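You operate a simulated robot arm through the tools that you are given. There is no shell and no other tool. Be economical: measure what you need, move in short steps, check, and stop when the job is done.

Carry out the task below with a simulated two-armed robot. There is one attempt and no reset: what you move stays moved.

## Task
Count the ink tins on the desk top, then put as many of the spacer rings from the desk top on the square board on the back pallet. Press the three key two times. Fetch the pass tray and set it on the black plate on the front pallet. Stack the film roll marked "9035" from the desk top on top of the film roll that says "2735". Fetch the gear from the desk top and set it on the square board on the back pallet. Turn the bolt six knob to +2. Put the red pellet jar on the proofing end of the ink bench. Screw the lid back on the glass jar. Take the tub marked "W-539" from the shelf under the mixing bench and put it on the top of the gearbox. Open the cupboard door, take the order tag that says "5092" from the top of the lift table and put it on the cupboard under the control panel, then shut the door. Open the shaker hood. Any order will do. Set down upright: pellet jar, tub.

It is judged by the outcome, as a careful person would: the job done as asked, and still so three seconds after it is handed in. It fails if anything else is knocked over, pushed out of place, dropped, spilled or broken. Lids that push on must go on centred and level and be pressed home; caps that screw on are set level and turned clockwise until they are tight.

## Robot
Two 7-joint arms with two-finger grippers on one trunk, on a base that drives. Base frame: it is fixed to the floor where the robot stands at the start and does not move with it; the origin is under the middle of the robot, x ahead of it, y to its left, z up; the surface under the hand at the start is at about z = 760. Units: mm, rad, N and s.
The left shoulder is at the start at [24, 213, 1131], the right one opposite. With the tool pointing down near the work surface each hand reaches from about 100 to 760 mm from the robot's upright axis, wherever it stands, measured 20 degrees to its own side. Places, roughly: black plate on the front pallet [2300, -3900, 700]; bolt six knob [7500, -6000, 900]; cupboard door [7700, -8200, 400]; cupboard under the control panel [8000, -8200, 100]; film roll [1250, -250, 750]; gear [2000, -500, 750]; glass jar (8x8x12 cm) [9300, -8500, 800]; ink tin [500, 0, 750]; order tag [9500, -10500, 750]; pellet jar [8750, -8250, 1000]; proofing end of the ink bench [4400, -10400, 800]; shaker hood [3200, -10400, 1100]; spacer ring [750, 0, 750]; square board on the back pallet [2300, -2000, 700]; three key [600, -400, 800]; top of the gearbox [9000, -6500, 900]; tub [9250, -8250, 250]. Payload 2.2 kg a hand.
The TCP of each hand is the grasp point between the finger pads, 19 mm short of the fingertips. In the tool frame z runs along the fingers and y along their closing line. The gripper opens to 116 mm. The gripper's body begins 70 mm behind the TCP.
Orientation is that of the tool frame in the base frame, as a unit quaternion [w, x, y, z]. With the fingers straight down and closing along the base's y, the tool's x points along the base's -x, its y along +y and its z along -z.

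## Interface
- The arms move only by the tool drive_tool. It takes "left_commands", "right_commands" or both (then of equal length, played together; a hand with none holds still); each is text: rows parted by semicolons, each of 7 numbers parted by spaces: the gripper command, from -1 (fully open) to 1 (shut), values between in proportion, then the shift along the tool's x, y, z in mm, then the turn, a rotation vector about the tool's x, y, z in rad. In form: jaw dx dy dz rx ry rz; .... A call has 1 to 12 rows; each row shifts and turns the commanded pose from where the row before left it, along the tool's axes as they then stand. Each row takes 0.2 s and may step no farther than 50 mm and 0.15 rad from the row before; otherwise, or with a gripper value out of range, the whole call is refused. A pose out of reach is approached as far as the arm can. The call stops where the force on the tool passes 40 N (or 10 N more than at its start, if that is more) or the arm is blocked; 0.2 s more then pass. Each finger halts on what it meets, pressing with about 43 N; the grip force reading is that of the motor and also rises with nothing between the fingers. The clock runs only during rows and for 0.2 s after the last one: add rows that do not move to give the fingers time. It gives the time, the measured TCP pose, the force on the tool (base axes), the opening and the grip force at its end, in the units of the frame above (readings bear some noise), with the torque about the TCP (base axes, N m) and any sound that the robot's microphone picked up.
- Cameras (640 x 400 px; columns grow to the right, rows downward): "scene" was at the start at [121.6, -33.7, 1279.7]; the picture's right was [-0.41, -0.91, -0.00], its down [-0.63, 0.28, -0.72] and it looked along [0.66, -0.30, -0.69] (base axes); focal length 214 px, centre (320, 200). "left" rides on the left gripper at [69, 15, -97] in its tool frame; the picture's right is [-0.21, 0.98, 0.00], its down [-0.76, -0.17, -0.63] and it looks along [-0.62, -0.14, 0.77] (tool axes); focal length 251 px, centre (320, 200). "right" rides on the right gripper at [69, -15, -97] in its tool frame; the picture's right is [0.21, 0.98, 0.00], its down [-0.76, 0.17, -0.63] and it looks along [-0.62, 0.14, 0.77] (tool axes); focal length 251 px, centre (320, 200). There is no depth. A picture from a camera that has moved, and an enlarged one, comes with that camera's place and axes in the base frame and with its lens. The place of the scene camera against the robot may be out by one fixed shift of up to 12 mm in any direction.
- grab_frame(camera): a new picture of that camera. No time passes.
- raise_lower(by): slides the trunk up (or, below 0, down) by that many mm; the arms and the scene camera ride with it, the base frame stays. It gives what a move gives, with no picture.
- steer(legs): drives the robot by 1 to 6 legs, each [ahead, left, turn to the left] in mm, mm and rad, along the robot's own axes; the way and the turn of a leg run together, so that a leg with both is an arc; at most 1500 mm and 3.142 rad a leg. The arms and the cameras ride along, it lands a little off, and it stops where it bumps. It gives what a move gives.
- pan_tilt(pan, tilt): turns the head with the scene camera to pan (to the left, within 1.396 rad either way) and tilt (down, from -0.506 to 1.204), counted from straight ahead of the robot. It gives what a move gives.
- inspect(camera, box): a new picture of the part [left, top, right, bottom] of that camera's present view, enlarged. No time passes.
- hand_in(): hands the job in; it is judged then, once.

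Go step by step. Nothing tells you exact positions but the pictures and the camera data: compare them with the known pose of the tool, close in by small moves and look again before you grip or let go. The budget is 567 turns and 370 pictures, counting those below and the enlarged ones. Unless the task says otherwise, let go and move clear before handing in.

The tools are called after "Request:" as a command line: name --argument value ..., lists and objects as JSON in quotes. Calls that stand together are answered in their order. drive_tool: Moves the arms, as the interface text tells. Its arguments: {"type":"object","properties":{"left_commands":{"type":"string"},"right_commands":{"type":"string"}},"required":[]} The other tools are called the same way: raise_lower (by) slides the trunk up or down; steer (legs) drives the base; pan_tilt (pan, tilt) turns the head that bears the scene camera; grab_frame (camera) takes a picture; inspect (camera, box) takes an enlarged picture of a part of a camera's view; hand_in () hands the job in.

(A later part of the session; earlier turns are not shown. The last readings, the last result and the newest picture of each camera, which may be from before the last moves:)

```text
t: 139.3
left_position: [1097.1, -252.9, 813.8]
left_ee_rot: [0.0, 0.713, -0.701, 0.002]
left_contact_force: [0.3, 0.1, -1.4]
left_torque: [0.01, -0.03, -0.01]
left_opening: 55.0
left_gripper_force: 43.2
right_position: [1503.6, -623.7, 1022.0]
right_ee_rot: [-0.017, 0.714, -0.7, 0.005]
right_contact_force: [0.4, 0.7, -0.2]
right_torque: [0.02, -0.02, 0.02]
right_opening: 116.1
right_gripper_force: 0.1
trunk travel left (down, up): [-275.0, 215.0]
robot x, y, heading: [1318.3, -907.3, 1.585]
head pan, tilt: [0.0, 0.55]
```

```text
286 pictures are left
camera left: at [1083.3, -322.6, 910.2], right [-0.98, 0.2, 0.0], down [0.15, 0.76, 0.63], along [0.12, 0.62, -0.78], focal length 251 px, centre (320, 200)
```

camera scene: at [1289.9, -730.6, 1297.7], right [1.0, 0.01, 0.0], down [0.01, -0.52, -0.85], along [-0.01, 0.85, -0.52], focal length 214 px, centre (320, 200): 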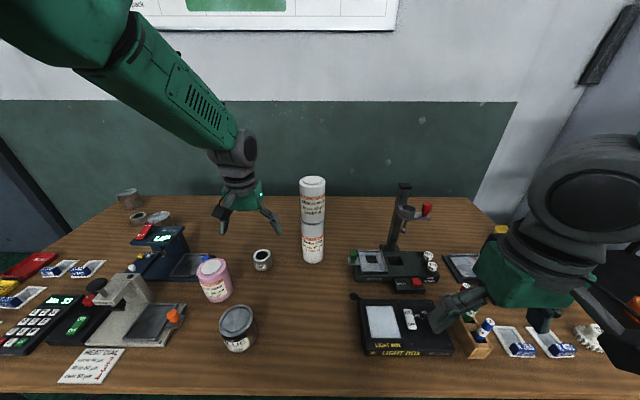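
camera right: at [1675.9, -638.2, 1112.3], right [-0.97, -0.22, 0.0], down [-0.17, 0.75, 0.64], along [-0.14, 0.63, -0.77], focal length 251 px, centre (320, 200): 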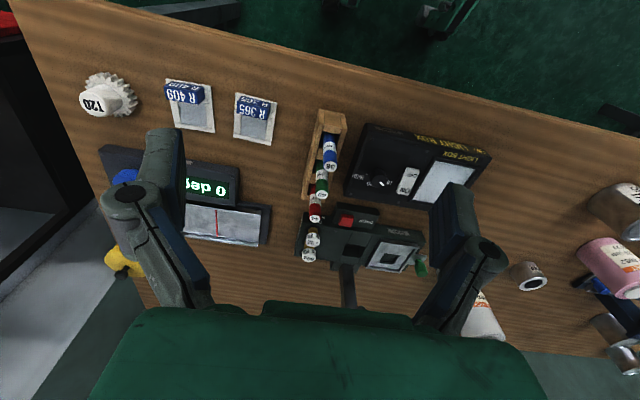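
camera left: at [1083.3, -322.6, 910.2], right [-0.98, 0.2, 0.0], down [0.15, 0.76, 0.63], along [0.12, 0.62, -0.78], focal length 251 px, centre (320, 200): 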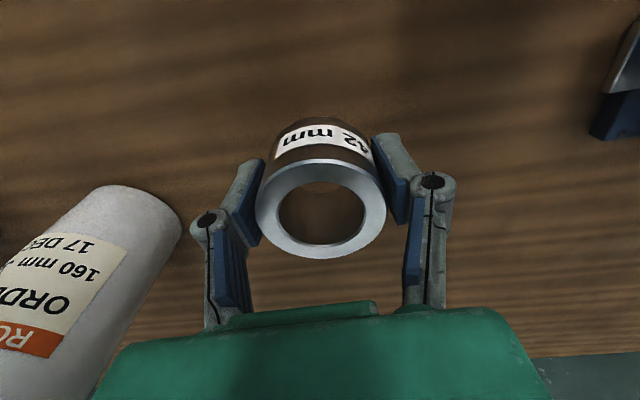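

Request:
drive_tool --left_commands "1 0 0 -35 0 0 0; 1 0 0 -40 0 0 0; 1 0 0 -40 0 0 0; 1 0 0 -40 0 0 0; 1 20 0 -20 0 0 0; 1 40 0 0 0 0 0; 1 40 0 0 0 0 0; 1 40 0 0 0 0 0; 1 40 0 0 0 0 0; 1 40 0 0 0 0 0; 1 30 0 0 0 0 0; 1 0 0 0 0 0 0"

Request:
steer --legs '[[0, -400, 0]]'

Request:
drive_tool --left_commands "1 0 0 0 0 0 0; 1 0 0 0 0 0 0; 1 0 0 0 0 0 0; 1 0 0 0 0 0 0; 1 0 0 0 0 0 0; 1 0 0 0 0 0 0; 1 0 0 0 0 0 0; 1 0 0 0 0 0 0; 1 0 0 0 0 0 0; 1 0 0 0 0 0 0; 1 0 0 0 0 0 0; 1 0 0 0 0 0 0"

Request:
grab_frame --camera "scene"

Request:
grab_frame --camera "right"

```text
t: 141.9
left_position: [1102.4, -503.8, 990.2]
left_ee_rot: [0.001, 0.714, -0.7, 0.001]
left_contact_force: [-0.3, 0.2, -1.4]
left_torque: [-0.02, 0.0, -0.02]
left_opening: 54.8
left_gripper_force: 42.7
right_position: [1504.1, -624.0, 1022.6]
right_ee_rot: [-0.02, 0.714, -0.7, 0.003]
right_contact_force: [-0.2, 0.1, 0.0]
right_torque: [-0.02, -0.01, 0.0]
right_opening: 116.0
right_gripper_force: 0.1
trunk travel left (down, up): [-275.0, 215.0]
robot x, y, heading: [1316.5, -904.1, 1.58]
head pan, tilt: [0.0, 0.55]
```

```text
t: 144.4
left_position: [1499.4, -499.7, 989.8]
left_ee_rot: [-0.001, 0.714, -0.7, 0.0]
left_contact_force: [0.3, 0.9, -0.7]
left_torque: [-0.02, -0.02, -0.02]
left_opening: 54.9
left_gripper_force: 43.4
right_position: [1902.5, -621.6, 1022.2]
right_ee_rot: [-0.02, 0.713, -0.701, 0.003]
right_contact_force: [0.2, -0.2, -0.7]
right_torque: [0.03, -0.01, 0.0]
right_opening: 116.0
right_gripper_force: 0.0
trunk travel left (down, up): [-275.0, 215.0]
robot x, y, heading: [1715.0, -899.6, 1.581]
head pan, tilt: [0.0, 0.55]
```

```text
t: 147.0
left_position: [1500.1, -502.2, 992.0]
left_ee_rot: [-0.001, 0.714, -0.7, 0.0]
left_contact_force: [-0.5, -0.1, -2.6]
left_torque: [0.03, 0.01, 0.02]
left_opening: 55.1
left_gripper_force: 42.6
right_position: [1903.9, -623.2, 1023.0]
right_ee_rot: [-0.016, 0.713, -0.701, 0.004]
right_contact_force: [0.4, 0.1, 0.1]
right_torque: [-0.03, -0.04, 0.0]
right_opening: 116.1
right_gripper_force: 0.0
trunk travel left (down, up): [-275.0, 215.0]
robot x, y, heading: [1711.9, -900.2, 1.579]
head pan, tilt: [0.0, 0.55]
```

```text
285 pictures are left
camera scene: at [1715.6, -765.6, 1297.7], right [1.0, 0.01, 0.0], down [0.01, -0.52, -0.85], along [-0.01, 0.85, -0.52], focal length 214 px, centre (320, 200)
```

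scene: 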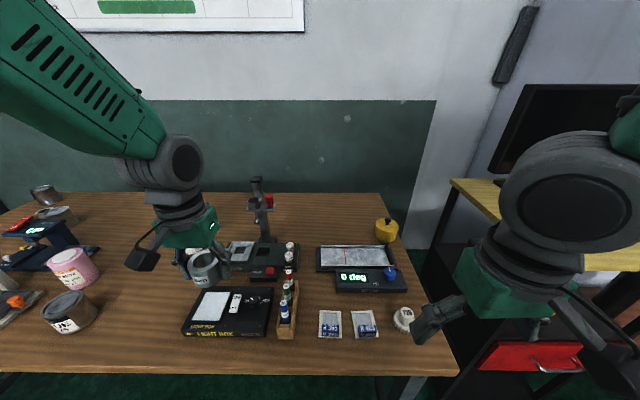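

```text
284 pictures are left
camera right: at [1917.4, -694.5, 1119.1], right [-0.97, -0.23, -0.04], down [-0.2, 0.74, 0.64], along [-0.12, 0.63, -0.77], focal length 251 px, centre (320, 200)
```

right: 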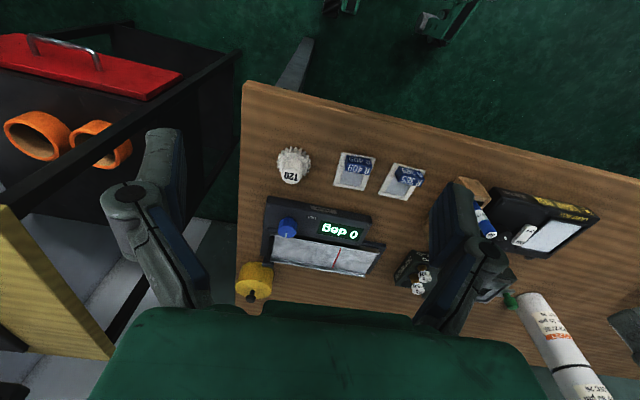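

Request:
drive_tool --right_commands "-1 0 0 0 -0.028 0.017 0; -1 -38 -4 10 0 0 0; -1 -38 -4 10 0 0 0; -1 -38 -5 20 0 0 0; -1 -36 -5 30 0 0 0; -1 0 0 40 0 0 0; -1 0 0 0 0 0 0; -1 0 0 0 0 0 0"

Request:
grab_frame --camera "right"

Request:
inspect --camera "scene" --box '[370, 290, 450, 340]'

```text
t: 148.8
left_position: [1501.3, -500.6, 992.7]
left_ee_rot: [0.001, 0.713, -0.701, -0.001]
left_contact_force: [-0.1, -0.1, -2.2]
left_torque: [-0.02, 0.03, 0.02]
left_opening: 55.2
left_gripper_force: 43.4
right_position: [1920.7, -470.5, 912.6]
right_ee_rot: [-0.004, 0.713, -0.701, -0.001]
right_contact_force: [-0.4, 0.3, -0.2]
right_torque: [-0.03, -0.01, 0.0]
right_opening: 116.1
right_gripper_force: 0.0
trunk travel left (down, up): [-275.0, 215.0]
robot x, y, heading: [1716.0, -901.2, 1.582]
head pan, tilt: [0.0, 0.55]
```

```text
283 pictures are left
camera right: at [1936.7, -541.0, 1010.9], right [-0.97, -0.23, -0.01], down [-0.18, 0.75, 0.64], along [-0.14, 0.62, -0.77], focal length 251 px, centre (320, 200)
```

right: 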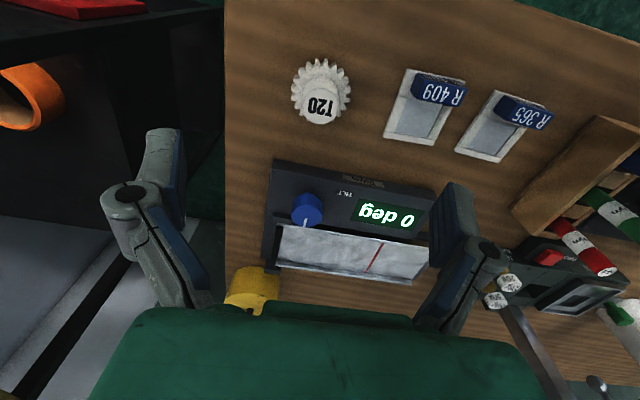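

```text
8.00 times, centred on (410, 315) of scene
camera zoom: at [1715.6, -764.2, 1297.5], right [1.0, 0.01, 0.0], down [0.01, -0.53, -0.85], along [-0.01, 0.85, -0.53], focal length 1716 px, centre (-400, -720)
```

zoom: 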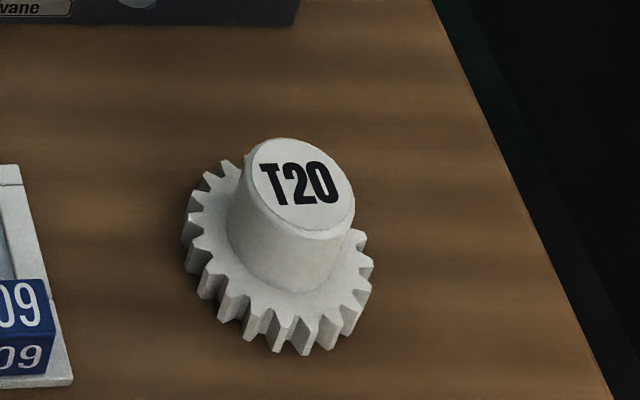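

Request:
drive_tool --right_commands "-1 0 0 40 0 0 0; -1 0 0 40 0 0 0; -1 0 0 22 0 0 0; -1 0 0 10 0 0 0; -1 0 0 0 0 0 0"

Request:
grab_frame --camera "right"

Request:
inspect --camera "scene" --box '[370, 290, 450, 340]'

```text
t: 150.0
left_position: [1500.5, -502.2, 991.4]
left_ee_rot: [-0.001, 0.714, -0.7, 0.0]
left_contact_force: [-1.1, -0.2, -1.3]
left_torque: [0.01, -0.02, 0.0]
left_opening: 55.2
left_gripper_force: 43.2
right_position: [1920.0, -471.5, 802.0]
right_ee_rot: [-0.004, 0.714, -0.701, -0.001]
right_contact_force: [-0.3, -0.4, -0.7]
right_torque: [0.0, 0.02, 0.01]
right_opening: 116.0
right_gripper_force: 0.0
trunk travel left (down, up): [-275.0, 215.0]
robot x, y, heading: [1713.2, -901.9, 1.577]
head pan, tilt: [0.0, 0.55]
```

```text
281 pictures are left
camera right: at [1936.5, -541.5, 899.7], right [-0.97, -0.23, -0.01], down [-0.18, 0.75, 0.64], along [-0.14, 0.62, -0.77], focal length 251 px, centre (320, 200)
```

right: 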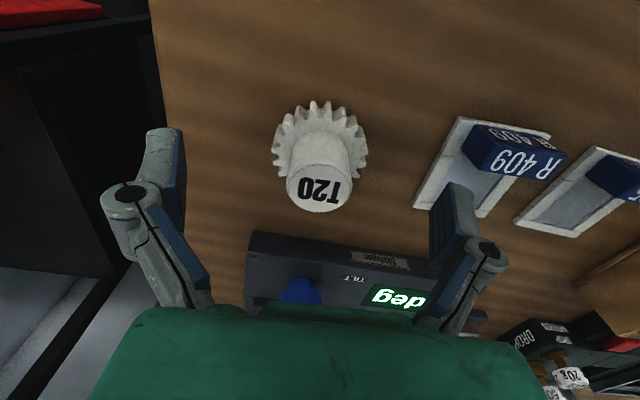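

```text
8.00 times, centred on (410, 315) of scene
camera zoom: at [1715.2, -764.5, 1297.6], right [1.0, 0.01, 0.0], down [0.01, -0.53, -0.85], along [-0.01, 0.85, -0.53], focal length 1716 px, centre (-400, -720)
```

zoom: 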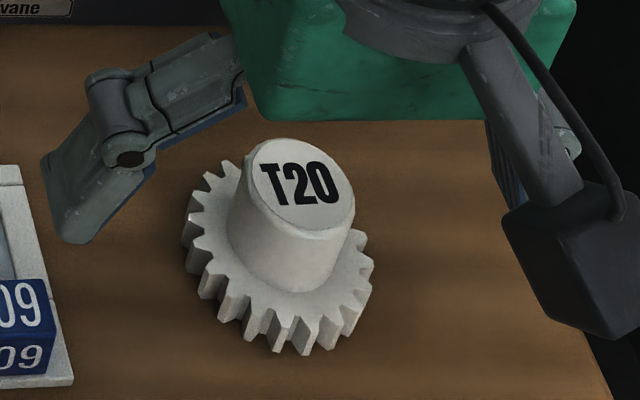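

Request:
drive_tool --right_commands "-0.2 -5 2 0 0 0 0; -0.2 0 0 0 0 0 0; -0.2 0 0 5 0 0 0; -0.2 0 0 3 0 0 0; -0.2 0 0 0 0 0 0; 0.2 0 0 0 0 0 0; 1 0 0 0 0 0 0; 1 0 0 0 0 0 0; 1 0 0 0 0 0 0; 1 0 0 0 0 0 0"

Request:
inspect --camera "scene" --box '[370, 290, 450, 340]'

```text
t: 152.2
left_position: [1500.8, -500.7, 991.3]
left_ee_rot: [-0.001, 0.714, -0.701, -0.001]
left_contact_force: [-0.3, -1.0, -2.3]
left_torque: [0.01, 0.04, -0.03]
left_opening: 54.8
left_gripper_force: 42.8
right_position: [1916.6, -465.7, 794.5]
right_ee_rot: [-0.004, 0.713, -0.701, -0.001]
right_contact_force: [0.7, -0.1, 0.3]
right_torque: [0.06, 0.0, -0.02]
right_opening: 31.7
right_gripper_force: 43.1
trunk travel left (down, up): [-275.0, 215.0]
robot x, y, heading: [1714.2, -899.3, 1.581]
head pan, tilt: [0.0, 0.55]
```

```text
8.00 times, centred on (410, 315) of scene
camera zoom: at [1715.3, -764.1, 1297.5], right [1.0, 0.01, 0.0], down [0.01, -0.53, -0.85], along [-0.01, 0.85, -0.53], focal length 1716 px, centre (-400, -720)
```

zoom: 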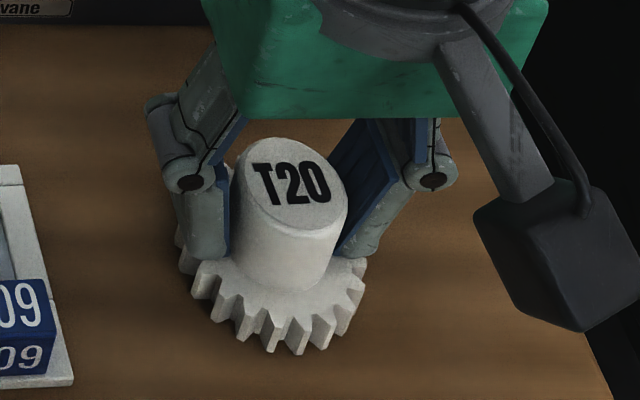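

Request:
drive_tool --right_commands "1 0 0 -5 0 0 0; 1 0 0 -10 0 0 0; 1 0 0 -15 0 0 0; 1 0 0 -20 0 0 0; 1 0 0 0 0 0 0"

Request:
grab_frame --camera "right"

```text
t: 153.4
left_position: [1501.0, -500.9, 990.8]
left_ee_rot: [-0.001, 0.714, -0.7, 0.001]
left_contact_force: [0.7, -0.4, -1.6]
left_torque: [0.01, -0.03, 0.01]
left_opening: 54.8
left_gripper_force: 43.3
right_position: [1917.5, -465.7, 844.4]
right_ee_rot: [-0.003, 0.713, -0.701, -0.001]
right_contact_force: [0.2, 0.1, -1.0]
right_torque: [0.01, 0.03, -0.02]
right_opening: 31.5
right_gripper_force: 42.8
trunk travel left (down, up): [-275.0, 215.0]
robot x, y, heading: [1711.7, -900.5, 1.582]
head pan, tilt: [0.0, 0.55]
```

```text
278 pictures are left
camera right: at [1933.9, -536.2, 941.9], right [-0.97, -0.23, -0.01], down [-0.18, 0.75, 0.64], along [-0.14, 0.62, -0.77], focal length 251 px, centre (320, 200)
```

right: 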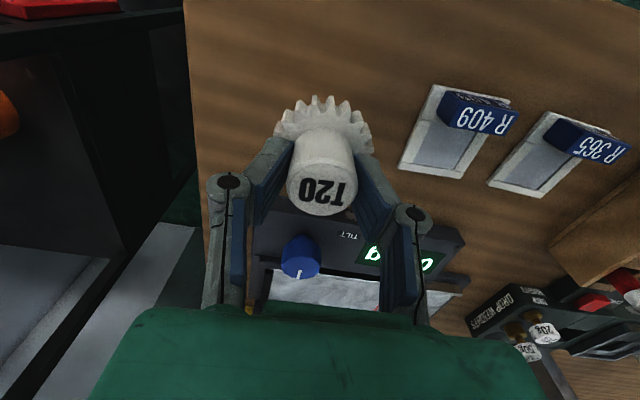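

Request:
drive_tool --right_commands "1 0 0 -35 0 0 0; 1 0 0 -40 0 0 0; 1 0 0 -40 0 0 0; 1 10 0 -20 0 0 0; 1 30 0 0 0 0 0; 1 30 0 0 0 0 0; 1 30 0 0 0 0 0; 1 0 0 0 0 0 0"

Request:
steer --legs '[[-130, 0, 0], [0, 200, 0], [0, 0, -1.58], [0, -930, 0]]'

Request:
pan_tilt --pan 0.0 --tilt 0.7

Request:
drive_tool --left_commands "1 0 0 0 0 0 0; 1 0 0 0 0 0 0; 1 0 0 0 0 0 0; 1 0 0 0 0 0 0; 1 0 0 0 0 0 0; 1 0 0 0 0 0 0; 1 0 0 0 0 0 0; 1 0 0 0 0 0 0; 1 0 0 0 0 0 0; 1 0 0 0 0 0 0; 1 0 0 0 0 0 0; 1 0 0 0 0 0 0"

Request:
grab_frame --camera "scene"

```text
t: 155.2
left_position: [1500.3, -500.7, 990.8]
left_ee_rot: [-0.001, 0.714, -0.7, 0.001]
left_contact_force: [-0.9, -0.7, -2.2]
left_torque: [-0.01, 0.0, -0.03]
left_opening: 54.6
left_gripper_force: 42.9
right_position: [1918.6, -567.6, 978.0]
right_ee_rot: [-0.003, 0.713, -0.702, -0.001]
right_contact_force: [0.0, -0.3, -0.4]
right_torque: [0.01, 0.02, -0.03]
right_opening: 31.6
right_gripper_force: 43.3
trunk travel left (down, up): [-275.0, 215.0]
robot x, y, heading: [1712.3, -900.7, 1.583]
head pan, tilt: [0.0, 0.55]
```

```text
t: 166.0
left_position: [1907.3, -1756.5, 991.9]
left_ee_rot: [0.0, 0.002, 1.0, 0.0]
left_contact_force: [-1.3, 0.1, -0.9]
left_torque: [0.0, -0.02, 0.03]
left_opening: 54.7
left_gripper_force: 42.5
right_position: [1832.8, -2173.2, 977.8]
right_ee_rot: [0.005, 0.002, 1.0, -0.002]
right_contact_force: [-1.1, 0.0, -0.2]
right_torque: [-0.03, 0.0, 0.04]
right_opening: 31.5
right_gripper_force: 42.7
trunk travel left (down, up): [-275.0, 215.0]
robot x, y, heading: [1504.9, -1963.6, -0.012]
head pan, tilt: [0.0, 0.55]
```

```text
t: 166.7
left_position: [1904.3, -1753.1, 991.6]
left_ee_rot: [0.001, 0.001, 1.0, -0.002]
left_contact_force: [0.6, -0.3, -1.0]
left_torque: [-0.04, 0.01, 0.01]
left_opening: 54.5
left_gripper_force: 43.3
right_position: [1830.7, -2170.1, 980.2]
right_ee_rot: [0.004, 0.002, 1.0, -0.004]
right_contact_force: [0.4, -0.7, -0.1]
right_torque: [-0.05, 0.01, -0.02]
right_opening: 31.6
right_gripper_force: 42.9
trunk travel left (down, up): [-275.0, 215.0]
robot x, y, heading: [1505.8, -1957.0, -0.009]
head pan, tilt: [0.0, 0.7]
```

```text
t: 169.3
left_position: [1905.8, -1758.4, 993.8]
left_ee_rot: [0.002, 0.001, 1.0, 0.0]
left_contact_force: [-0.7, -0.1, -2.4]
left_torque: [0.0, 0.0, -0.01]
left_opening: 54.9
left_gripper_force: 42.8
right_position: [1830.1, -2174.5, 979.3]
right_ee_rot: [0.005, 0.002, 1.0, -0.002]
right_contact_force: [-0.5, -0.4, -0.6]
right_torque: [0.02, 0.02, -0.01]
right_opening: 31.5
right_gripper_force: 43.2
trunk travel left (down, up): [-275.0, 215.0]
robot x, y, heading: [1503.5, -1963.2, -0.015]
head pan, tilt: [0.0, 0.7]
```

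```text
277 pictures are left
camera scene: at [1633.4, -1958.8, 1284.5], right [-0.01, -1.0, 0.0], down [-0.65, 0.01, -0.76], along [0.76, -0.01, -0.65], focal length 214 px, centre (320, 200)
```

scene: 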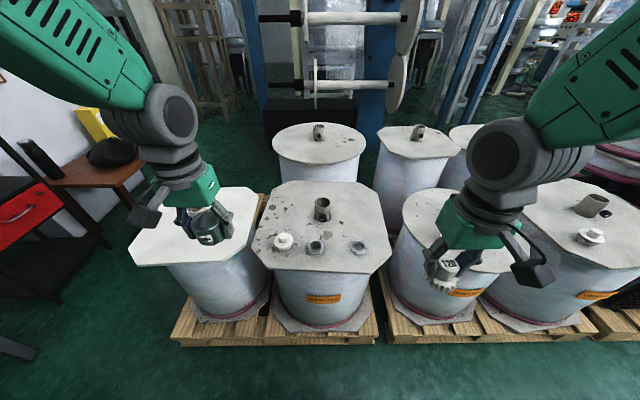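

Request:
steer --legs '[[70, -60, 0.012]]'

Request:
drive_tool --left_commands "1 0 0 0 0 0 0; 1 0 0 0 0 0 0; 1 0 0 0 0 0 0; 1 0 0 0 0 0 0; 1 0 0 0 0 0 0; 1 0 0 0 0 0 0; 1 0 0 0 0 0 0; 1 0 0 0 0 0 0; 1 0 0 0 0 0 0; 1 0 0 0 0 0 0; 1 0 0 0 0 0 0; 1 0 0 0 0 0 0"

```text
t: 170.4
left_position: [1972.6, -1782.7, 987.2]
left_ee_rot: [0.0, -0.006, 1.0, -0.013]
left_contact_force: [0.7, 1.5, -2.0]
left_torque: [-0.15, 0.01, 0.0]
left_opening: 54.5
left_gripper_force: 43.4
right_position: [1903.9, -2200.9, 984.1]
right_ee_rot: [0.004, -0.006, 1.0, -0.015]
right_contact_force: [0.8, 0.4, -0.6]
right_torque: [-0.01, 0.07, 0.01]
right_opening: 31.8
right_gripper_force: 42.6
trunk travel left (down, up): [-275.0, 215.0]
robot x, y, heading: [1571.3, -2015.9, -0.001]
head pan, tilt: [0.0, 0.7]
```

```text
t: 173.0
left_position: [1969.5, -1783.1, 990.0]
left_ee_rot: [0.002, -0.008, 1.0, -0.011]
left_contact_force: [0.9, -0.3, -1.8]
left_torque: [-0.05, 0.03, -0.04]
left_opening: 54.4
left_gripper_force: 42.8
right_position: [1902.5, -2198.6, 984.2]
right_ee_rot: [0.006, -0.007, 1.0, -0.013]
right_contact_force: [0.7, 0.5, -0.4]
right_torque: [-0.01, -0.05, 0.02]
right_opening: 31.5
right_gripper_force: 42.8
trunk travel left (down, up): [-275.0, 215.0]
robot x, y, heading: [1572.3, -2012.2, 0.002]
head pan, tilt: [0.0, 0.7]
```

Request:
drive_tool --right_commands "1 -36 8 15 0 0 0; 1 -36 9 20 0 0 0; 1 -36 9 20 0 0 0; 1 -36 9 20 0 0 0; 1 -36 9 20 0 0 0; 1 -36 9 20 0 0 0; 1 -36 8 20 0 0 0; 1 -36 8 20 0 0 0; 1 0 0 30 0 0 0; 1 0 0 0 0 0 0; 1 0 0 0 0 0 0; 1 0 0 0 0 0 0"

Request:
grab_frame --camera "right"

Request:
grab_frame --camera "scene"

```text
t: 175.6
left_position: [1969.4, -1785.1, 989.6]
left_ee_rot: [0.001, -0.008, 1.0, -0.01]
left_contact_force: [-1.1, 0.7, -1.4]
left_torque: [-0.1, -0.02, -0.01]
left_opening: 54.9
left_gripper_force: 42.6
right_position: [2192.7, -2134.8, 800.5]
right_ee_rot: [0.006, -0.008, 1.0, -0.01]
right_contact_force: [0.9, 1.2, -1.0]
right_torque: [-0.11, 0.02, 0.02]
right_opening: 31.3
right_gripper_force: 43.4
trunk travel left (down, up): [-275.0, 215.0]
robot x, y, heading: [1572.6, -2010.1, 0.006]
head pan, tilt: [0.0, 0.7]
```

```text
276 pictures are left
camera right: at [2123.0, -2150.2, 897.8], right [-0.23, 0.97, -0.02], down [0.75, 0.19, 0.64], along [0.63, 0.13, -0.77], focal length 251 px, centre (320, 200)
```

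right: 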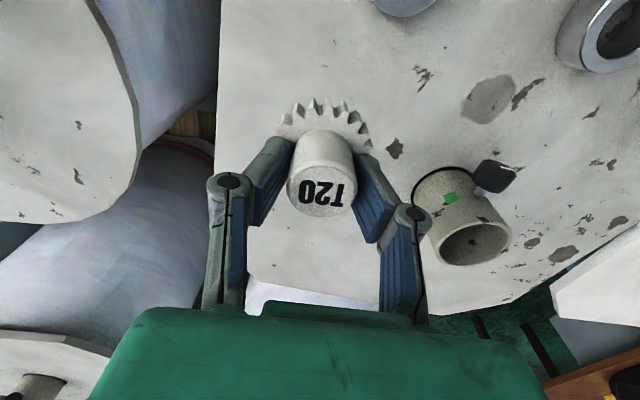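

```text
275 pictures are left
camera scene: at [1704.3, -1988.3, 1284.2], right [0.0, -1.0, 0.01], down [-0.65, -0.01, -0.76], along [0.76, -0.01, -0.65], focal length 214 px, centre (320, 200)
```

scene: 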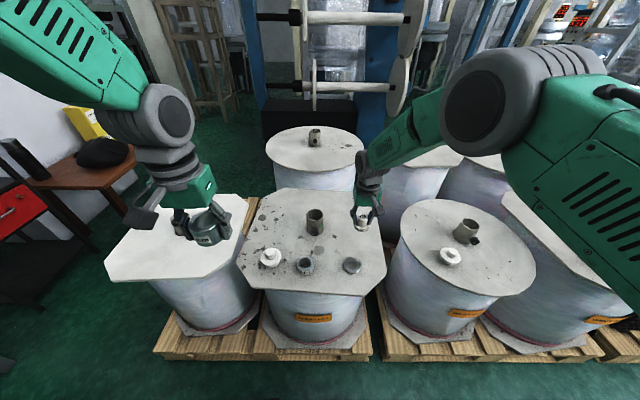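

Request:
drive_tool --right_commands "1 0 3 40 0 0 0; 1 0 0 30 0 0 0; 1 0 0 12 0 0 0; 1 0 0 4 0 0 0; 1 0 0 2 0 0 0; 1 0 0 2 0 0 0; 1 0 0 1.5 0 0 0; 1 0 0 0 0 0 0"

```text
t: 177.4
left_position: [1970.4, -1797.6, 991.3]
left_ee_rot: [0.002, -0.007, 1.0, -0.004]
left_contact_force: [-0.4, 0.7, -1.0]
left_torque: [-0.03, 0.01, 0.02]
left_opening: 54.9
left_gripper_force: 42.7
right_position: [2193.6, -2143.8, 706.7]
right_ee_rot: [0.006, -0.007, 1.0, -0.006]
right_contact_force: [0.5, 0.7, -0.7]
right_torque: [0.0, -0.01, 0.01]
right_opening: 31.3
right_gripper_force: 43.1
trunk travel left (down, up): [-275.0, 215.0]
robot x, y, heading: [1573.2, -2018.1, 0.006]
head pan, tilt: [0.0, 0.7]
```

Request:
drive_tool --right_commands "1 0 0 1.5 0 0 0; 1 0 0 1.5 0 0 0; 1 0 0 0 0 0 0"

Request:
drive_tool --right_commands "1 0 0 1.5 0 0 0; 1 0 0 1.5 0 0 0; 1 0 0 0 0 0 0"

```text
t: 178.2
left_position: [1970.2, -1795.3, 991.5]
left_ee_rot: [0.001, -0.007, 1.0, -0.005]
left_contact_force: [0.5, 0.9, -1.2]
left_torque: [-0.01, 0.0, -0.01]
left_opening: 54.6
left_gripper_force: 43.5
right_position: [2192.2, -2140.2, 704.2]
right_ee_rot: [0.007, -0.007, 1.0, -0.007]
right_contact_force: [-0.2, 0.7, 1.3]
right_torque: [0.02, 0.03, -0.02]
right_opening: 31.4
right_gripper_force: 42.7
trunk travel left (down, up): [-275.0, 215.0]
robot x, y, heading: [1570.7, -2011.5, 0.001]
head pan, tilt: [0.0, 0.7]
```

```text
t: 179.0
left_position: [1968.6, -1798.8, 991.9]
left_ee_rot: [0.003, -0.006, 1.0, -0.004]
left_contact_force: [-0.5, -0.3, -2.9]
left_torque: [-0.03, 0.02, -0.01]
left_opening: 54.5
left_gripper_force: 43.2
right_position: [2193.9, -2144.7, 704.7]
right_ee_rot: [0.009, -0.006, 1.0, -0.007]
right_contact_force: [1.6, -6.0, 24.7]
right_torque: [0.14, 0.39, 0.04]
right_opening: 31.6
right_gripper_force: 42.9
trunk travel left (down, up): [-275.0, 215.0]
robot x, y, heading: [1573.5, -2013.1, 0.003]
head pan, tilt: [0.0, 0.7]
```

Contact. I release the gear and withdraw the right hand, then bring the left ring in.

Request:
drive_tool --right_commands "1 0 0 -2 0 0 0; 0.2 0 0 0 0 0 0; 0.1 0 0 0 0 0 0; 0.1 0 0 0 0 0 0; 0.1 0 0 -10 0 0 0; 0.1 0 0 -25 0 0 0; 0.1 0 0 -40 0 0 0; 0.1 0 -10 -45 0 0 0; 0.1 20 -20 -40 0 0 0; 0.1 35 -25 -20 0 0 0; 0.1 40 -25 0 0 0 0; 0.1 40 -20 0 0 0 0"

Request:
drive_tool --left_commands "1 -20 -25 10 0 0 0; 1 -22 -29 20 0 0 0; 1 -22 -29 25 0 0 0; 1 -22 -29 25 0 0 0; 1 -22 -29 25 0 0 0; 1 -22 -29 25 0 0 0; 1 -22 -29 25 0 0 0; 1 -22 -29 25 0 0 0; 1 -20 -12 0 0 0 0; 1 0 0 0 0 0 0; 1 0 0 0 0 0 0; 1 0 0 0 0 0 0" --right_commands "0.1 40 -20 -10 0 0 0; 0.1 40 -10 -10 0 0 0; 0.1 0 0 -10 0 0 0; 0.1 0 0 0 0 0 0; 0.1 0 0 0 0 0 0; 0.1 0 0 0 0 0 0; 0.1 0 0 0 0 0 0; 0.1 0 0 0 0 0 0; 0.1 0 0 0 0 0 0; 0.1 0 0 0 0 0 0; 0.1 0 0 0 0 0 0; 0.1 0 0 0 0 0 0"

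Request:
grab_frame --camera "left"

Request:
inspect --camera "scene" --box '[230, 170, 410, 300]'

```text
t: 181.6
left_position: [1969.7, -1802.6, 992.9]
left_ee_rot: [0.002, -0.007, 1.0, -0.002]
left_contact_force: [-0.4, -0.2, -0.9]
left_torque: [0.05, -0.03, 0.03]
left_opening: 54.5
left_gripper_force: 43.3
right_position: [2055.2, -2246.5, 883.9]
right_ee_rot: [0.006, -0.007, 1.0, -0.004]
right_contact_force: [-0.9, -0.4, 0.5]
right_torque: [0.05, 0.0, -0.01]
right_opening: 52.0
right_gripper_force: 0.0
trunk travel left (down, up): [-275.0, 215.0]
robot x, y, heading: [1570.4, -2014.0, 0.002]
head pan, tilt: [0.0, 0.7]
```

```text
t: 184.2
left_position: [2168.2, -2040.3, 814.5]
left_ee_rot: [0.002, -0.007, 1.0, -0.002]
left_contact_force: [-0.5, 0.9, -1.9]
left_torque: [-0.01, -0.03, 0.01]
left_opening: 54.8
left_gripper_force: 43.0
right_position: [1978.1, -2279.0, 911.8]
right_ee_rot: [0.007, -0.006, 1.0, -0.004]
right_contact_force: [-0.6, -1.2, -0.3]
right_torque: [-0.02, -0.04, 0.0]
right_opening: 52.3
right_gripper_force: 0.0
trunk travel left (down, up): [-275.0, 215.0]
robot x, y, heading: [1574.4, -2014.5, 0.005]
head pan, tilt: [0.0, 0.7]
```

```text
274 pictures are left
camera left: at [2098.8, -2025.8, 909.5], right [0.2, 0.98, 0.0], down [0.76, -0.15, 0.64], along [0.62, -0.13, -0.77], focal length 251 px, centre (320, 200)
```

left: 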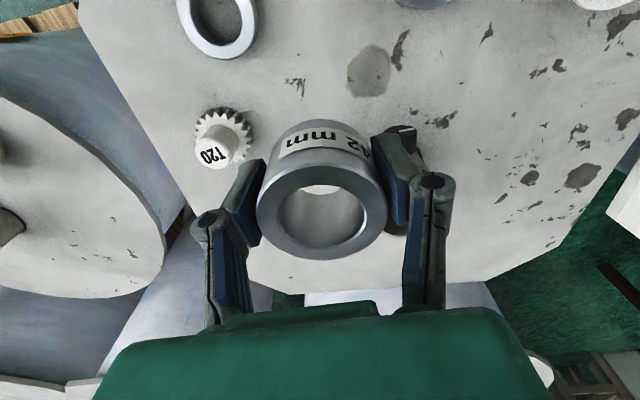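

```text
3.08 times, centred on (320, 235) of scene
camera zoom: at [1704.5, -2012.5, 1284.3], right [0.0, -1.0, 0.0], down [-0.65, 0.0, -0.76], along [0.76, 0.0, -0.65], focal length 660 px, centre (320, 92)
```

zoom: 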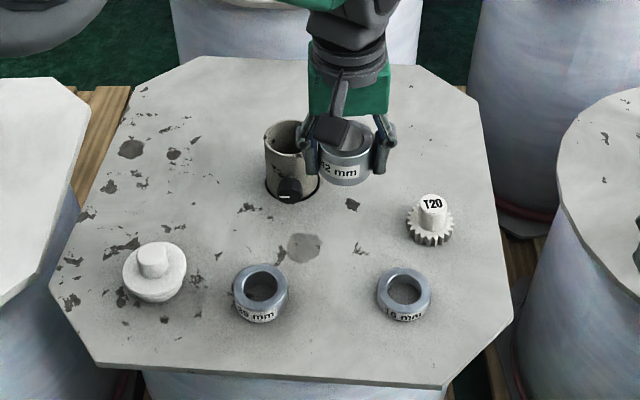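

Request:
drive_tool --left_commands "1 15 0 30 0 0 0; 1 0 0 40 0 0 0; 1 0 0 35 0 0 0; 1 0 0 10 0 0 0; 1 0 0 3 0 0 0; 1 0 0 2 0 0 0; 1 0 0 1.5 0 0 0; 1 0 0 1.5 0 0 0; 1 0 0 0 0 0 0"

```text
t: 186.2
left_position: [2153.7, -2042.2, 691.9]
left_ee_rot: [0.002, -0.006, 1.0, -0.001]
left_contact_force: [0.1, 0.3, 6.8]
left_torque: [0.11, 0.14, 0.01]
left_opening: 54.5
left_gripper_force: 42.7
right_position: [1977.0, -2278.7, 912.8]
right_ee_rot: [0.006, -0.006, 1.0, -0.004]
right_contact_force: [0.0, 0.4, -0.2]
right_torque: [0.0, 0.0, -0.01]
right_opening: 52.3
right_gripper_force: 0.1
trunk travel left (down, up): [-275.0, 215.0]
robot x, y, heading: [1572.7, -2012.5, 0.001]
head pan, tilt: [0.0, 0.7]
```

Request:
drive_tool --left_commands "0 0 0 0 0 0 0; -0.2 0 0 0 0 0 0; -0.2 0 0 0 0 0 0; -0.2 0 0 -12 0 0 0; -0.2 0 0 -30 0 0 0; -0.2 0 0 -45 0 0 0; -0.2 0 0 -45 0 0 0; -0.2 0 10 -45 0 0 0; -0.2 20 40 -20 0 0 0; -0.2 25 43 0 0 0 0; -0.2 25 43 0 0 0 0; -0.2 25 43 0 0 0 0"

Request:
drive_tool --left_commands "-0.2 40 20 -20 0 0 0; -0.2 40 20 -20 0 0 0; -0.2 40 10 -20 0 0 0; -0.2 0 0 0 0 0 0" --right_commands "0 20 10 -30 0 0 0; 0 20 10 -30 0 0 0; 0 20 10 -30 0 0 0; 0 0 0 0 0 0 0"

Request:
grab_frame --camera "scene"

```text
t: 188.8
left_position: [2053.9, -1862.6, 888.9]
left_ee_rot: [0.002, -0.007, 1.0, -0.002]
left_contact_force: [0.0, 0.6, -0.2]
left_torque: [-0.03, -0.03, 0.02]
left_opening: 69.7
left_gripper_force: 0.1
right_position: [1976.4, -2277.2, 911.6]
right_ee_rot: [0.006, -0.005, 1.0, -0.004]
right_contact_force: [0.1, 0.0, -0.1]
right_torque: [0.03, -0.03, 0.01]
right_opening: 52.2
right_gripper_force: 0.1
trunk travel left (down, up): [-275.0, 215.0]
robot x, y, heading: [1574.0, -2009.1, -0.0]
head pan, tilt: [0.0, 0.7]
```

```text
t: 189.8
left_position: [1936.2, -1814.3, 947.0]
left_ee_rot: [0.001, -0.006, 1.0, -0.003]
left_contact_force: [0.6, -0.5, -0.2]
left_torque: [0.01, 0.05, 0.03]
left_opening: 69.7
left_gripper_force: 0.0
right_position: [1916.2, -2248.6, 998.9]
right_ee_rot: [0.004, -0.005, 1.0, -0.005]
right_contact_force: [-0.8, 0.6, -0.5]
right_torque: [-0.02, 0.04, -0.03]
right_opening: 58.3
right_gripper_force: 0.0
trunk travel left (down, up): [-275.0, 215.0]
robot x, y, heading: [1573.3, -2016.5, 0.005]
head pan, tilt: [0.0, 0.7]
```

```text
272 pictures are left
camera scene: at [1703.9, -2010.7, 1284.2], right [0.0, -1.0, 0.0], down [-0.65, 0.0, -0.76], along [0.76, 0.0, -0.65], focal length 214 px, centre (320, 200)
```

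scene: 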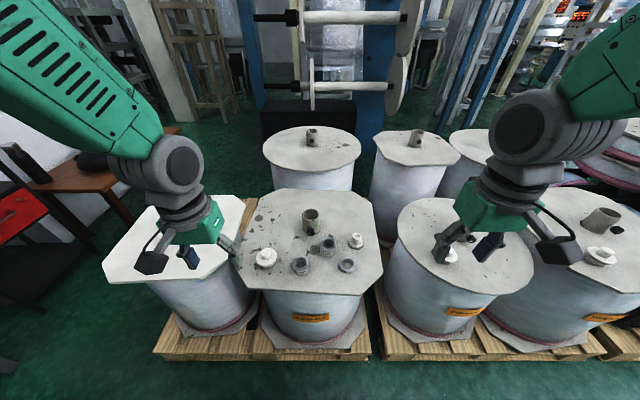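

Request:
steer --legs '[[-80, 0, 0], [0, 1000, 0], [0, 0, 1.57], [0, 1000, 0]]'

Request:
pan_tilt --pan 0.2 --tilt 0.75

Request:
grab_frame --camera "scene"

```text
t: 204.3
left_position: [285.8, -658.3, 947.7]
left_ee_rot: [-0.003, 0.711, -0.703, 0.001]
left_contact_force: [0.3, 0.7, 0.1]
left_torque: [0.0, 0.01, 0.0]
left_opening: 69.6
left_gripper_force: 0.2
right_position: [719.2, -679.4, 1000.9]
right_ee_rot: [-0.007, 0.71, -0.704, -0.002]
right_contact_force: [0.8, 0.7, -0.1]
right_torque: [0.02, 0.02, -0.03]
right_opening: 58.3
right_gripper_force: 0.1
trunk travel left (down, up): [-275.0, 215.0]
robot x, y, heading: [486.3, -1025.0, 1.568]
head pan, tilt: [0.0, 0.7]
```

```text
t: 205.0
left_position: [285.2, -660.0, 948.8]
left_ee_rot: [-0.003, 0.711, -0.704, 0.0]
left_contact_force: [0.0, 0.4, 0.0]
left_torque: [0.02, -0.01, -0.01]
left_opening: 69.6
left_gripper_force: 0.0
right_position: [718.8, -680.1, 1002.0]
right_ee_rot: [-0.009, 0.711, -0.704, -0.001]
right_contact_force: [-0.2, -0.6, -0.4]
right_torque: [0.01, -0.03, 0.02]
right_opening: 57.7
right_gripper_force: 0.1
trunk travel left (down, up): [-275.0, 215.0]
robot x, y, heading: [485.0, -1020.0, 1.57]
head pan, tilt: [0.201, 0.75]
```

```text
271 pictures are left
camera scene: at [469.6, -894.0, 1280.3], right [0.98, 0.2, 0.0], down [0.14, -0.67, -0.73], along [-0.14, 0.72, -0.68], focal length 214 px, centre (320, 200)
```

scene: 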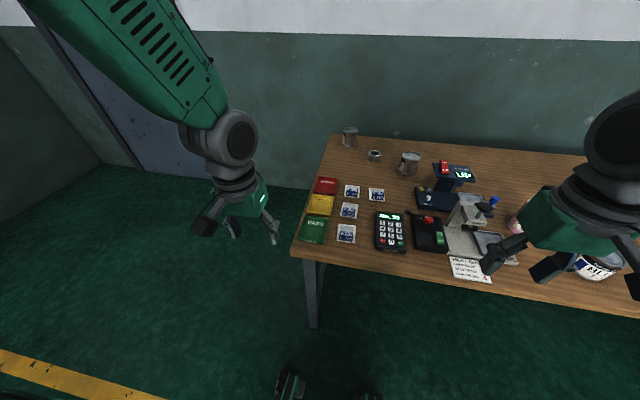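

Request:
steer --legs '[[130, 0, 0]]'

Request:
drive_tool --left_commands "-1 0 0 0 0 0 0; -1 -20 -30 10 0 0 0; -1 -25 -30 10 0 0 0; -1 -15 -20 10 0 0 0; -1 0 0 0 0 0 0; -1 0 0 0 0 0 0; -1 0 0 0 0 0 0"

Request:
grab_frame --camera "left"

Request:
inspect --camera "scene" --box '[250, 170, 430, 300]'

```text
t: 206.3
left_position: [288.4, -530.8, 948.1]
left_ee_rot: [-0.003, 0.711, -0.703, 0.0]
left_contact_force: [-0.3, 0.8, 0.1]
left_torque: [0.04, -0.05, -0.02]
left_opening: 69.4
left_gripper_force: 0.1
right_position: [723.0, -550.2, 1001.5]
right_ee_rot: [-0.007, 0.711, -0.703, -0.002]
right_contact_force: [0.3, 0.6, 0.1]
right_torque: [-0.03, -0.02, 0.0]
right_opening: 58.2
right_gripper_force: 0.1
trunk travel left (down, up): [-275.0, 215.0]
robot x, y, heading: [484.4, -891.2, 1.571]
head pan, tilt: [0.201, 0.75]
```

```text
t: 207.9
left_position: [366.5, -470.2, 919.8]
left_ee_rot: [-0.003, 0.712, -0.703, 0.0]
left_contact_force: [-0.3, 0.6, 0.1]
left_torque: [-0.01, 0.02, -0.01]
left_opening: 116.1
left_gripper_force: 0.1
right_position: [721.1, -551.5, 1001.8]
right_ee_rot: [-0.008, 0.711, -0.704, -0.002]
right_contact_force: [0.0, -0.4, -0.2]
right_torque: [-0.02, -0.01, -0.04]
right_opening: 57.9
right_gripper_force: 0.0
trunk travel left (down, up): [-275.0, 215.0]
robot x, y, heading: [484.2, -891.2, 1.571]
head pan, tilt: [0.201, 0.75]
```

```text
270 pictures are left
camera left: at [352.2, -540.1, 1014.4], right [-0.98, 0.2, 0.0], down [0.15, 0.75, 0.64], along [0.13, 0.62, -0.77], focal length 251 px, centre (320, 200)
```

left: 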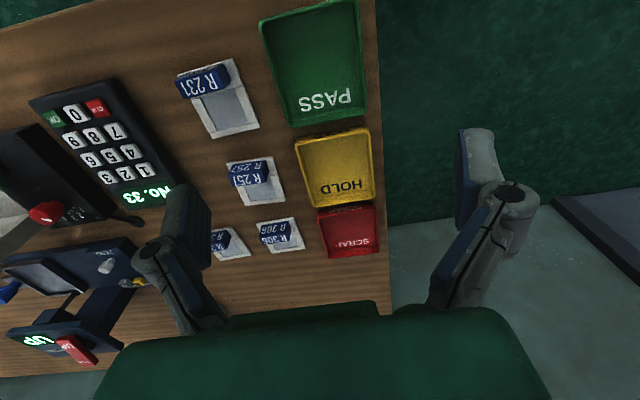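

```text
3.08 times, centred on (340, 235) of scene
camera zoom: at [472.6, -763.3, 1280.3], right [0.98, 0.2, 0.0], down [0.14, -0.67, -0.73], along [-0.15, 0.71, -0.68], focal length 660 px, centre (258, 92)
```

zoom: 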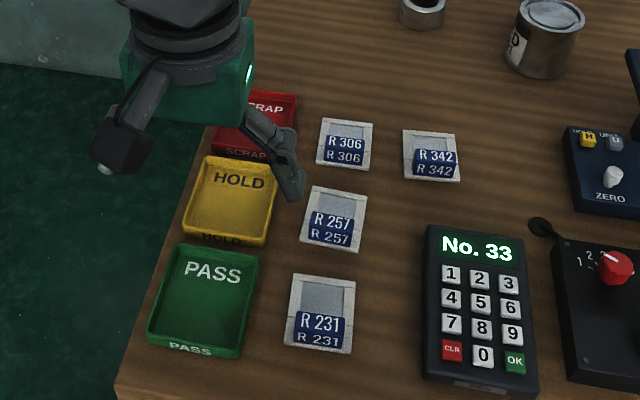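

Request:
drive_tool --left_commands "-0.64 18 1 20 0 0 0; -0.64 0 0 40 0 0 0; -0.64 0 0 30 0 0 0; -0.64 0 0 20 0 0 0; -0.64 0 0 12 0 0 0; -0.64 0 0 0 0 0 0; -0.64 0 0 0 0 0 0"

Request:
grab_frame --camera "left"

Request:
inspect --camera "scene" --box '[270, 210, 380, 290]'

```text
t: 209.5
left_position: [367.1, -487.6, 798.2]
left_ee_rot: [-0.004, 0.711, -0.703, -0.001]
left_contact_force: [0.3, 0.5, 0.3]
left_torque: [0.0, 0.01, 0.0]
left_opening: 95.0
left_gripper_force: 0.0
right_position: [720.1, -552.1, 1002.3]
right_ee_rot: [-0.007, 0.711, -0.703, -0.002]
right_contact_force: [-0.6, -0.8, -0.3]
right_torque: [0.02, 0.03, 0.01]
right_opening: 58.1
right_gripper_force: 0.1
trunk travel left (down, up): [-275.0, 215.0]
robot x, y, heading: [483.5, -888.1, 1.572]
head pan, tilt: [0.201, 0.75]
```

```text
268 pictures are left
camera left: at [352.5, -557.0, 892.0], right [-0.98, 0.2, 0.0], down [0.16, 0.75, 0.64], along [0.13, 0.62, -0.77], focal length 251 px, centre (320, 200)
```

left: 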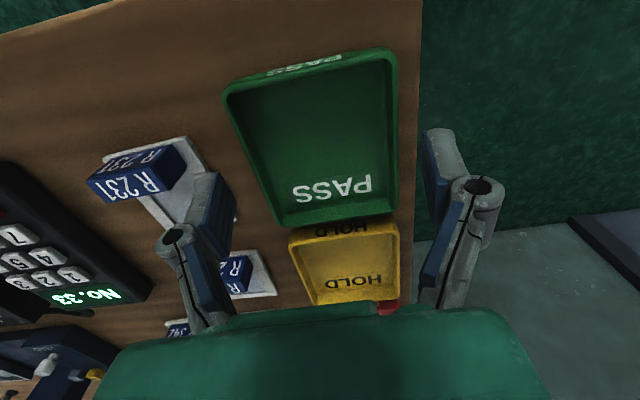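

```text
5.00 times, centred on (325, 250) of scene
camera zoom: at [472.9, -762.9, 1280.2], right [0.98, 0.2, 0.0], down [0.13, -0.67, -0.73], along [-0.15, 0.71, -0.68], focal length 1072 px, centre (295, -50)
```

zoom: 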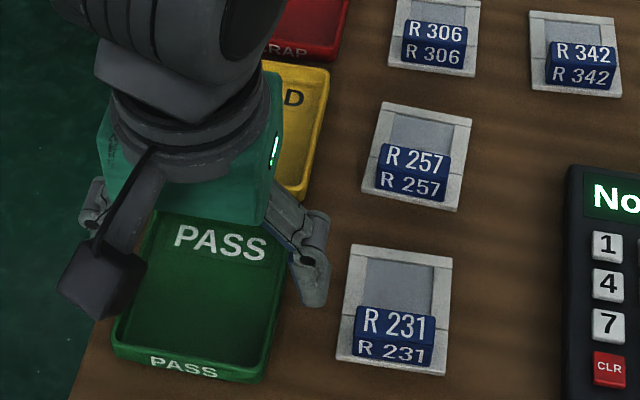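

Request:
drive_tool --left_commands "-0.64 4 0 8 0 0 0; -0.64 0 0 5 0 0 0; -0.64 0 0 3 0 0 0; -0.64 0 0 0 0 0 0; -0.3 0 0 0 0 0 0; 0.2 0 0 0 0 0 0; 0.5 0 0 0 0 0 0; 0.5 0 0 0 0 0 0; 0.5 0 0 0 0 0 0; 0.5 0 0 0 0 0 0"

Request:
grab_frame --camera "left"

```text
t: 211.7
left_position: [367.2, -490.4, 781.5]
left_ee_rot: [-0.003, 0.712, -0.702, -0.001]
left_contact_force: [-1.8, 1.2, 3.8]
left_torque: [0.05, 0.26, -0.07]
left_opening: 77.5
left_gripper_force: 43.0
right_position: [722.0, -551.0, 1001.0]
right_ee_rot: [-0.009, 0.711, -0.703, -0.002]
right_contact_force: [-0.4, 0.1, 0.1]
right_torque: [0.02, -0.03, 0.02]
right_opening: 58.2
right_gripper_force: 0.0
trunk travel left (down, up): [-275.0, 215.0]
robot x, y, heading: [484.5, -892.9, 1.569]
head pan, tilt: [0.201, 0.75]
```

```text
266 pictures are left
camera left: at [352.3, -560.8, 876.2], right [-0.98, 0.2, 0.0], down [0.15, 0.75, 0.64], along [0.13, 0.62, -0.77], focal length 251 px, centre (320, 200)
```

left: 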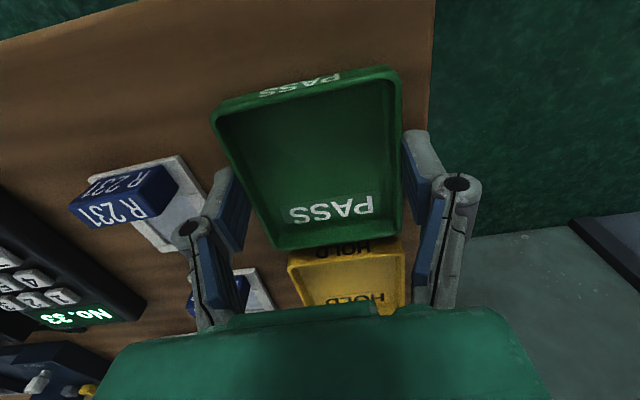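

Request:
drive_tool --left_commands "1 0 0 -3 0 0 0; 1 0 0 -5 0 0 0; 1 0 0 -10 0 0 0; 1 0 0 -15 0 0 0; 1 0 0 0 0 0 0"

Request:
grab_frame --camera "left"

Request:
inspect --camera "scene" --box '[270, 190, 400, 285]'

```text
t: 212.9
left_position: [368.2, -491.3, 814.6]
left_ee_rot: [-0.003, 0.711, -0.703, 0.0]
left_contact_force: [1.1, 0.6, -2.7]
left_torque: [-0.03, -0.01, 0.0]
left_opening: 77.5
left_gripper_force: 43.4
right_position: [720.9, -550.9, 1001.5]
right_ee_rot: [-0.007, 0.71, -0.704, -0.002]
right_contact_force: [-0.3, 1.0, 0.1]
right_torque: [-0.04, 0.0, -0.03]
right_opening: 58.1
right_gripper_force: 0.0
trunk travel left (down, up): [-275.0, 215.0]
robot x, y, heading: [486.4, -891.0, 1.565]
head pan, tilt: [0.201, 0.75]
```

```text
265 pictures are left
camera left: at [352.6, -560.3, 908.6], right [-0.98, 0.2, 0.0], down [0.15, 0.76, 0.64], along [0.13, 0.62, -0.77], focal length 251 px, centre (320, 200)
```

left: 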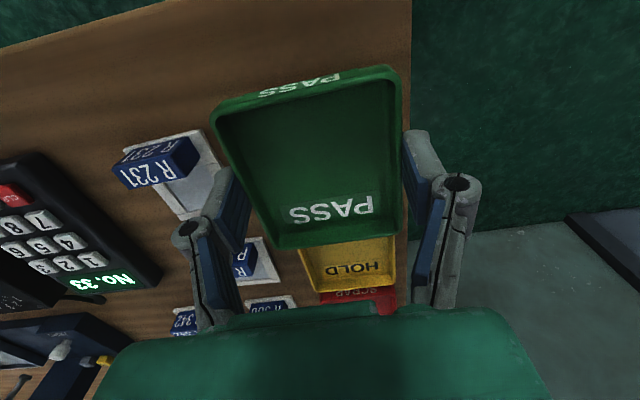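

```text
4.21 times, centred on (335, 238) of scene
camera zoom: at [472.9, -762.6, 1280.2], right [0.98, 0.2, 0.0], down [0.14, -0.67, -0.73], along [-0.15, 0.71, -0.68], focal length 903 px, centre (257, 42)
```

zoom: 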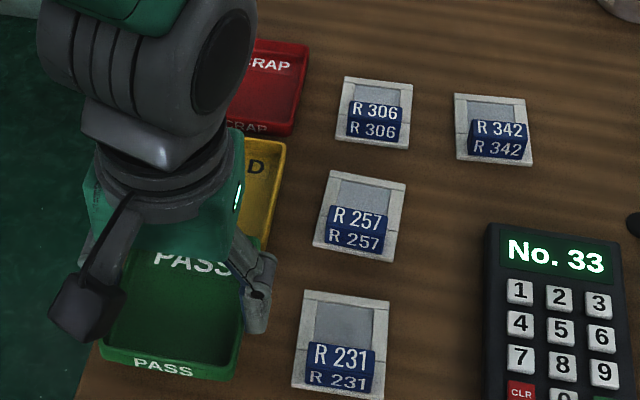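

Request:
drive_tool --left_commands "1 0 0 -30 0 0 0; 1 0 0 -40 0 0 0; 1 0 0 -40 0 0 0; 1 10 0 -40 0 0 0; 1 30 0 0 0 0 0; 1 30 0 0 0 0 0; 1 0 0 0 0 0 0"

Request:
steer --legs '[[-230, 0, 0], [0, -900, 0], [0, 0, -3.14]]'

Request:
pan_tilt --pan 0.0 --tilt 0.3

Request:
grab_frame --camera "scene"

```text
t: 214.5
left_position: [366.3, -561.8, 963.9]
left_ee_rot: [-0.004, 0.711, -0.703, 0.0]
left_contact_force: [-0.3, -0.2, -2.7]
left_torque: [-0.03, -0.02, -0.04]
left_opening: 77.8
left_gripper_force: 42.7
right_position: [721.1, -550.7, 1001.8]
right_ee_rot: [-0.007, 0.711, -0.703, -0.003]
right_contact_force: [1.0, -0.5, -0.3]
right_torque: [-0.01, 0.02, 0.01]
right_opening: 57.9
right_gripper_force: 0.0
trunk travel left (down, up): [-275.0, 215.0]
robot x, y, heading: [482.3, -894.1, 1.574]
head pan, tilt: [0.201, 0.75]
```

```text
t: 227.9
left_position: [1506.6, -1449.3, 964.4]
left_ee_rot: [0.001, 0.704, 0.71, -0.003]
left_contact_force: [0.1, 0.4, -2.7]
left_torque: [0.03, 0.02, -0.01]
left_opening: 77.8
left_gripper_force: 43.3
right_position: [1153.1, -1460.4, 1001.9]
right_ee_rot: [0.002, 0.705, 0.709, -0.007]
right_contact_force: [0.3, 0.2, -0.5]
right_torque: [0.0, -0.03, 0.03]
right_opening: 58.0
right_gripper_force: 0.1
trunk travel left (down, up): [-275.0, 215.0]
robot x, y, heading: [1394.4, -1123.1, -1.574]
head pan, tilt: [0.201, 0.75]
```

```text
t: 228.8
left_position: [1507.7, -1447.8, 964.5]
left_ee_rot: [0.001, 0.704, 0.711, -0.004]
left_contact_force: [0.2, -0.1, -3.1]
left_torque: [0.03, 0.0, -0.02]
left_opening: 77.8
left_gripper_force: 43.5
right_position: [1153.6, -1457.4, 1002.3]
right_ee_rot: [0.003, 0.705, 0.71, -0.008]
right_contact_force: [0.0, 0.0, 0.1]
right_torque: [0.01, -0.01, -0.02]
right_opening: 57.8
right_gripper_force: 0.0
trunk travel left (down, up): [-275.0, 215.0]
robot x, y, heading: [1393.1, -1122.7, -1.573]
head pan, tilt: [0.0, 0.3]
```

```text
263 pictures are left
camera scene: at [1392.3, -1252.8, 1320.5], right [-1.0, 0.0, 0.0], down [0.0, 0.3, -0.95], along [0.0, -0.95, -0.3], focal length 214 px, centre (320, 200)
```

scene: 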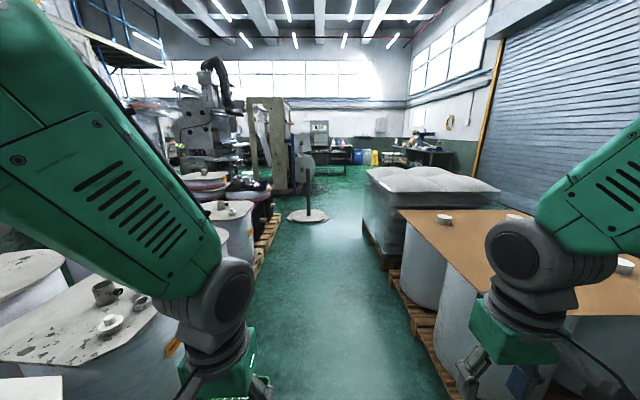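

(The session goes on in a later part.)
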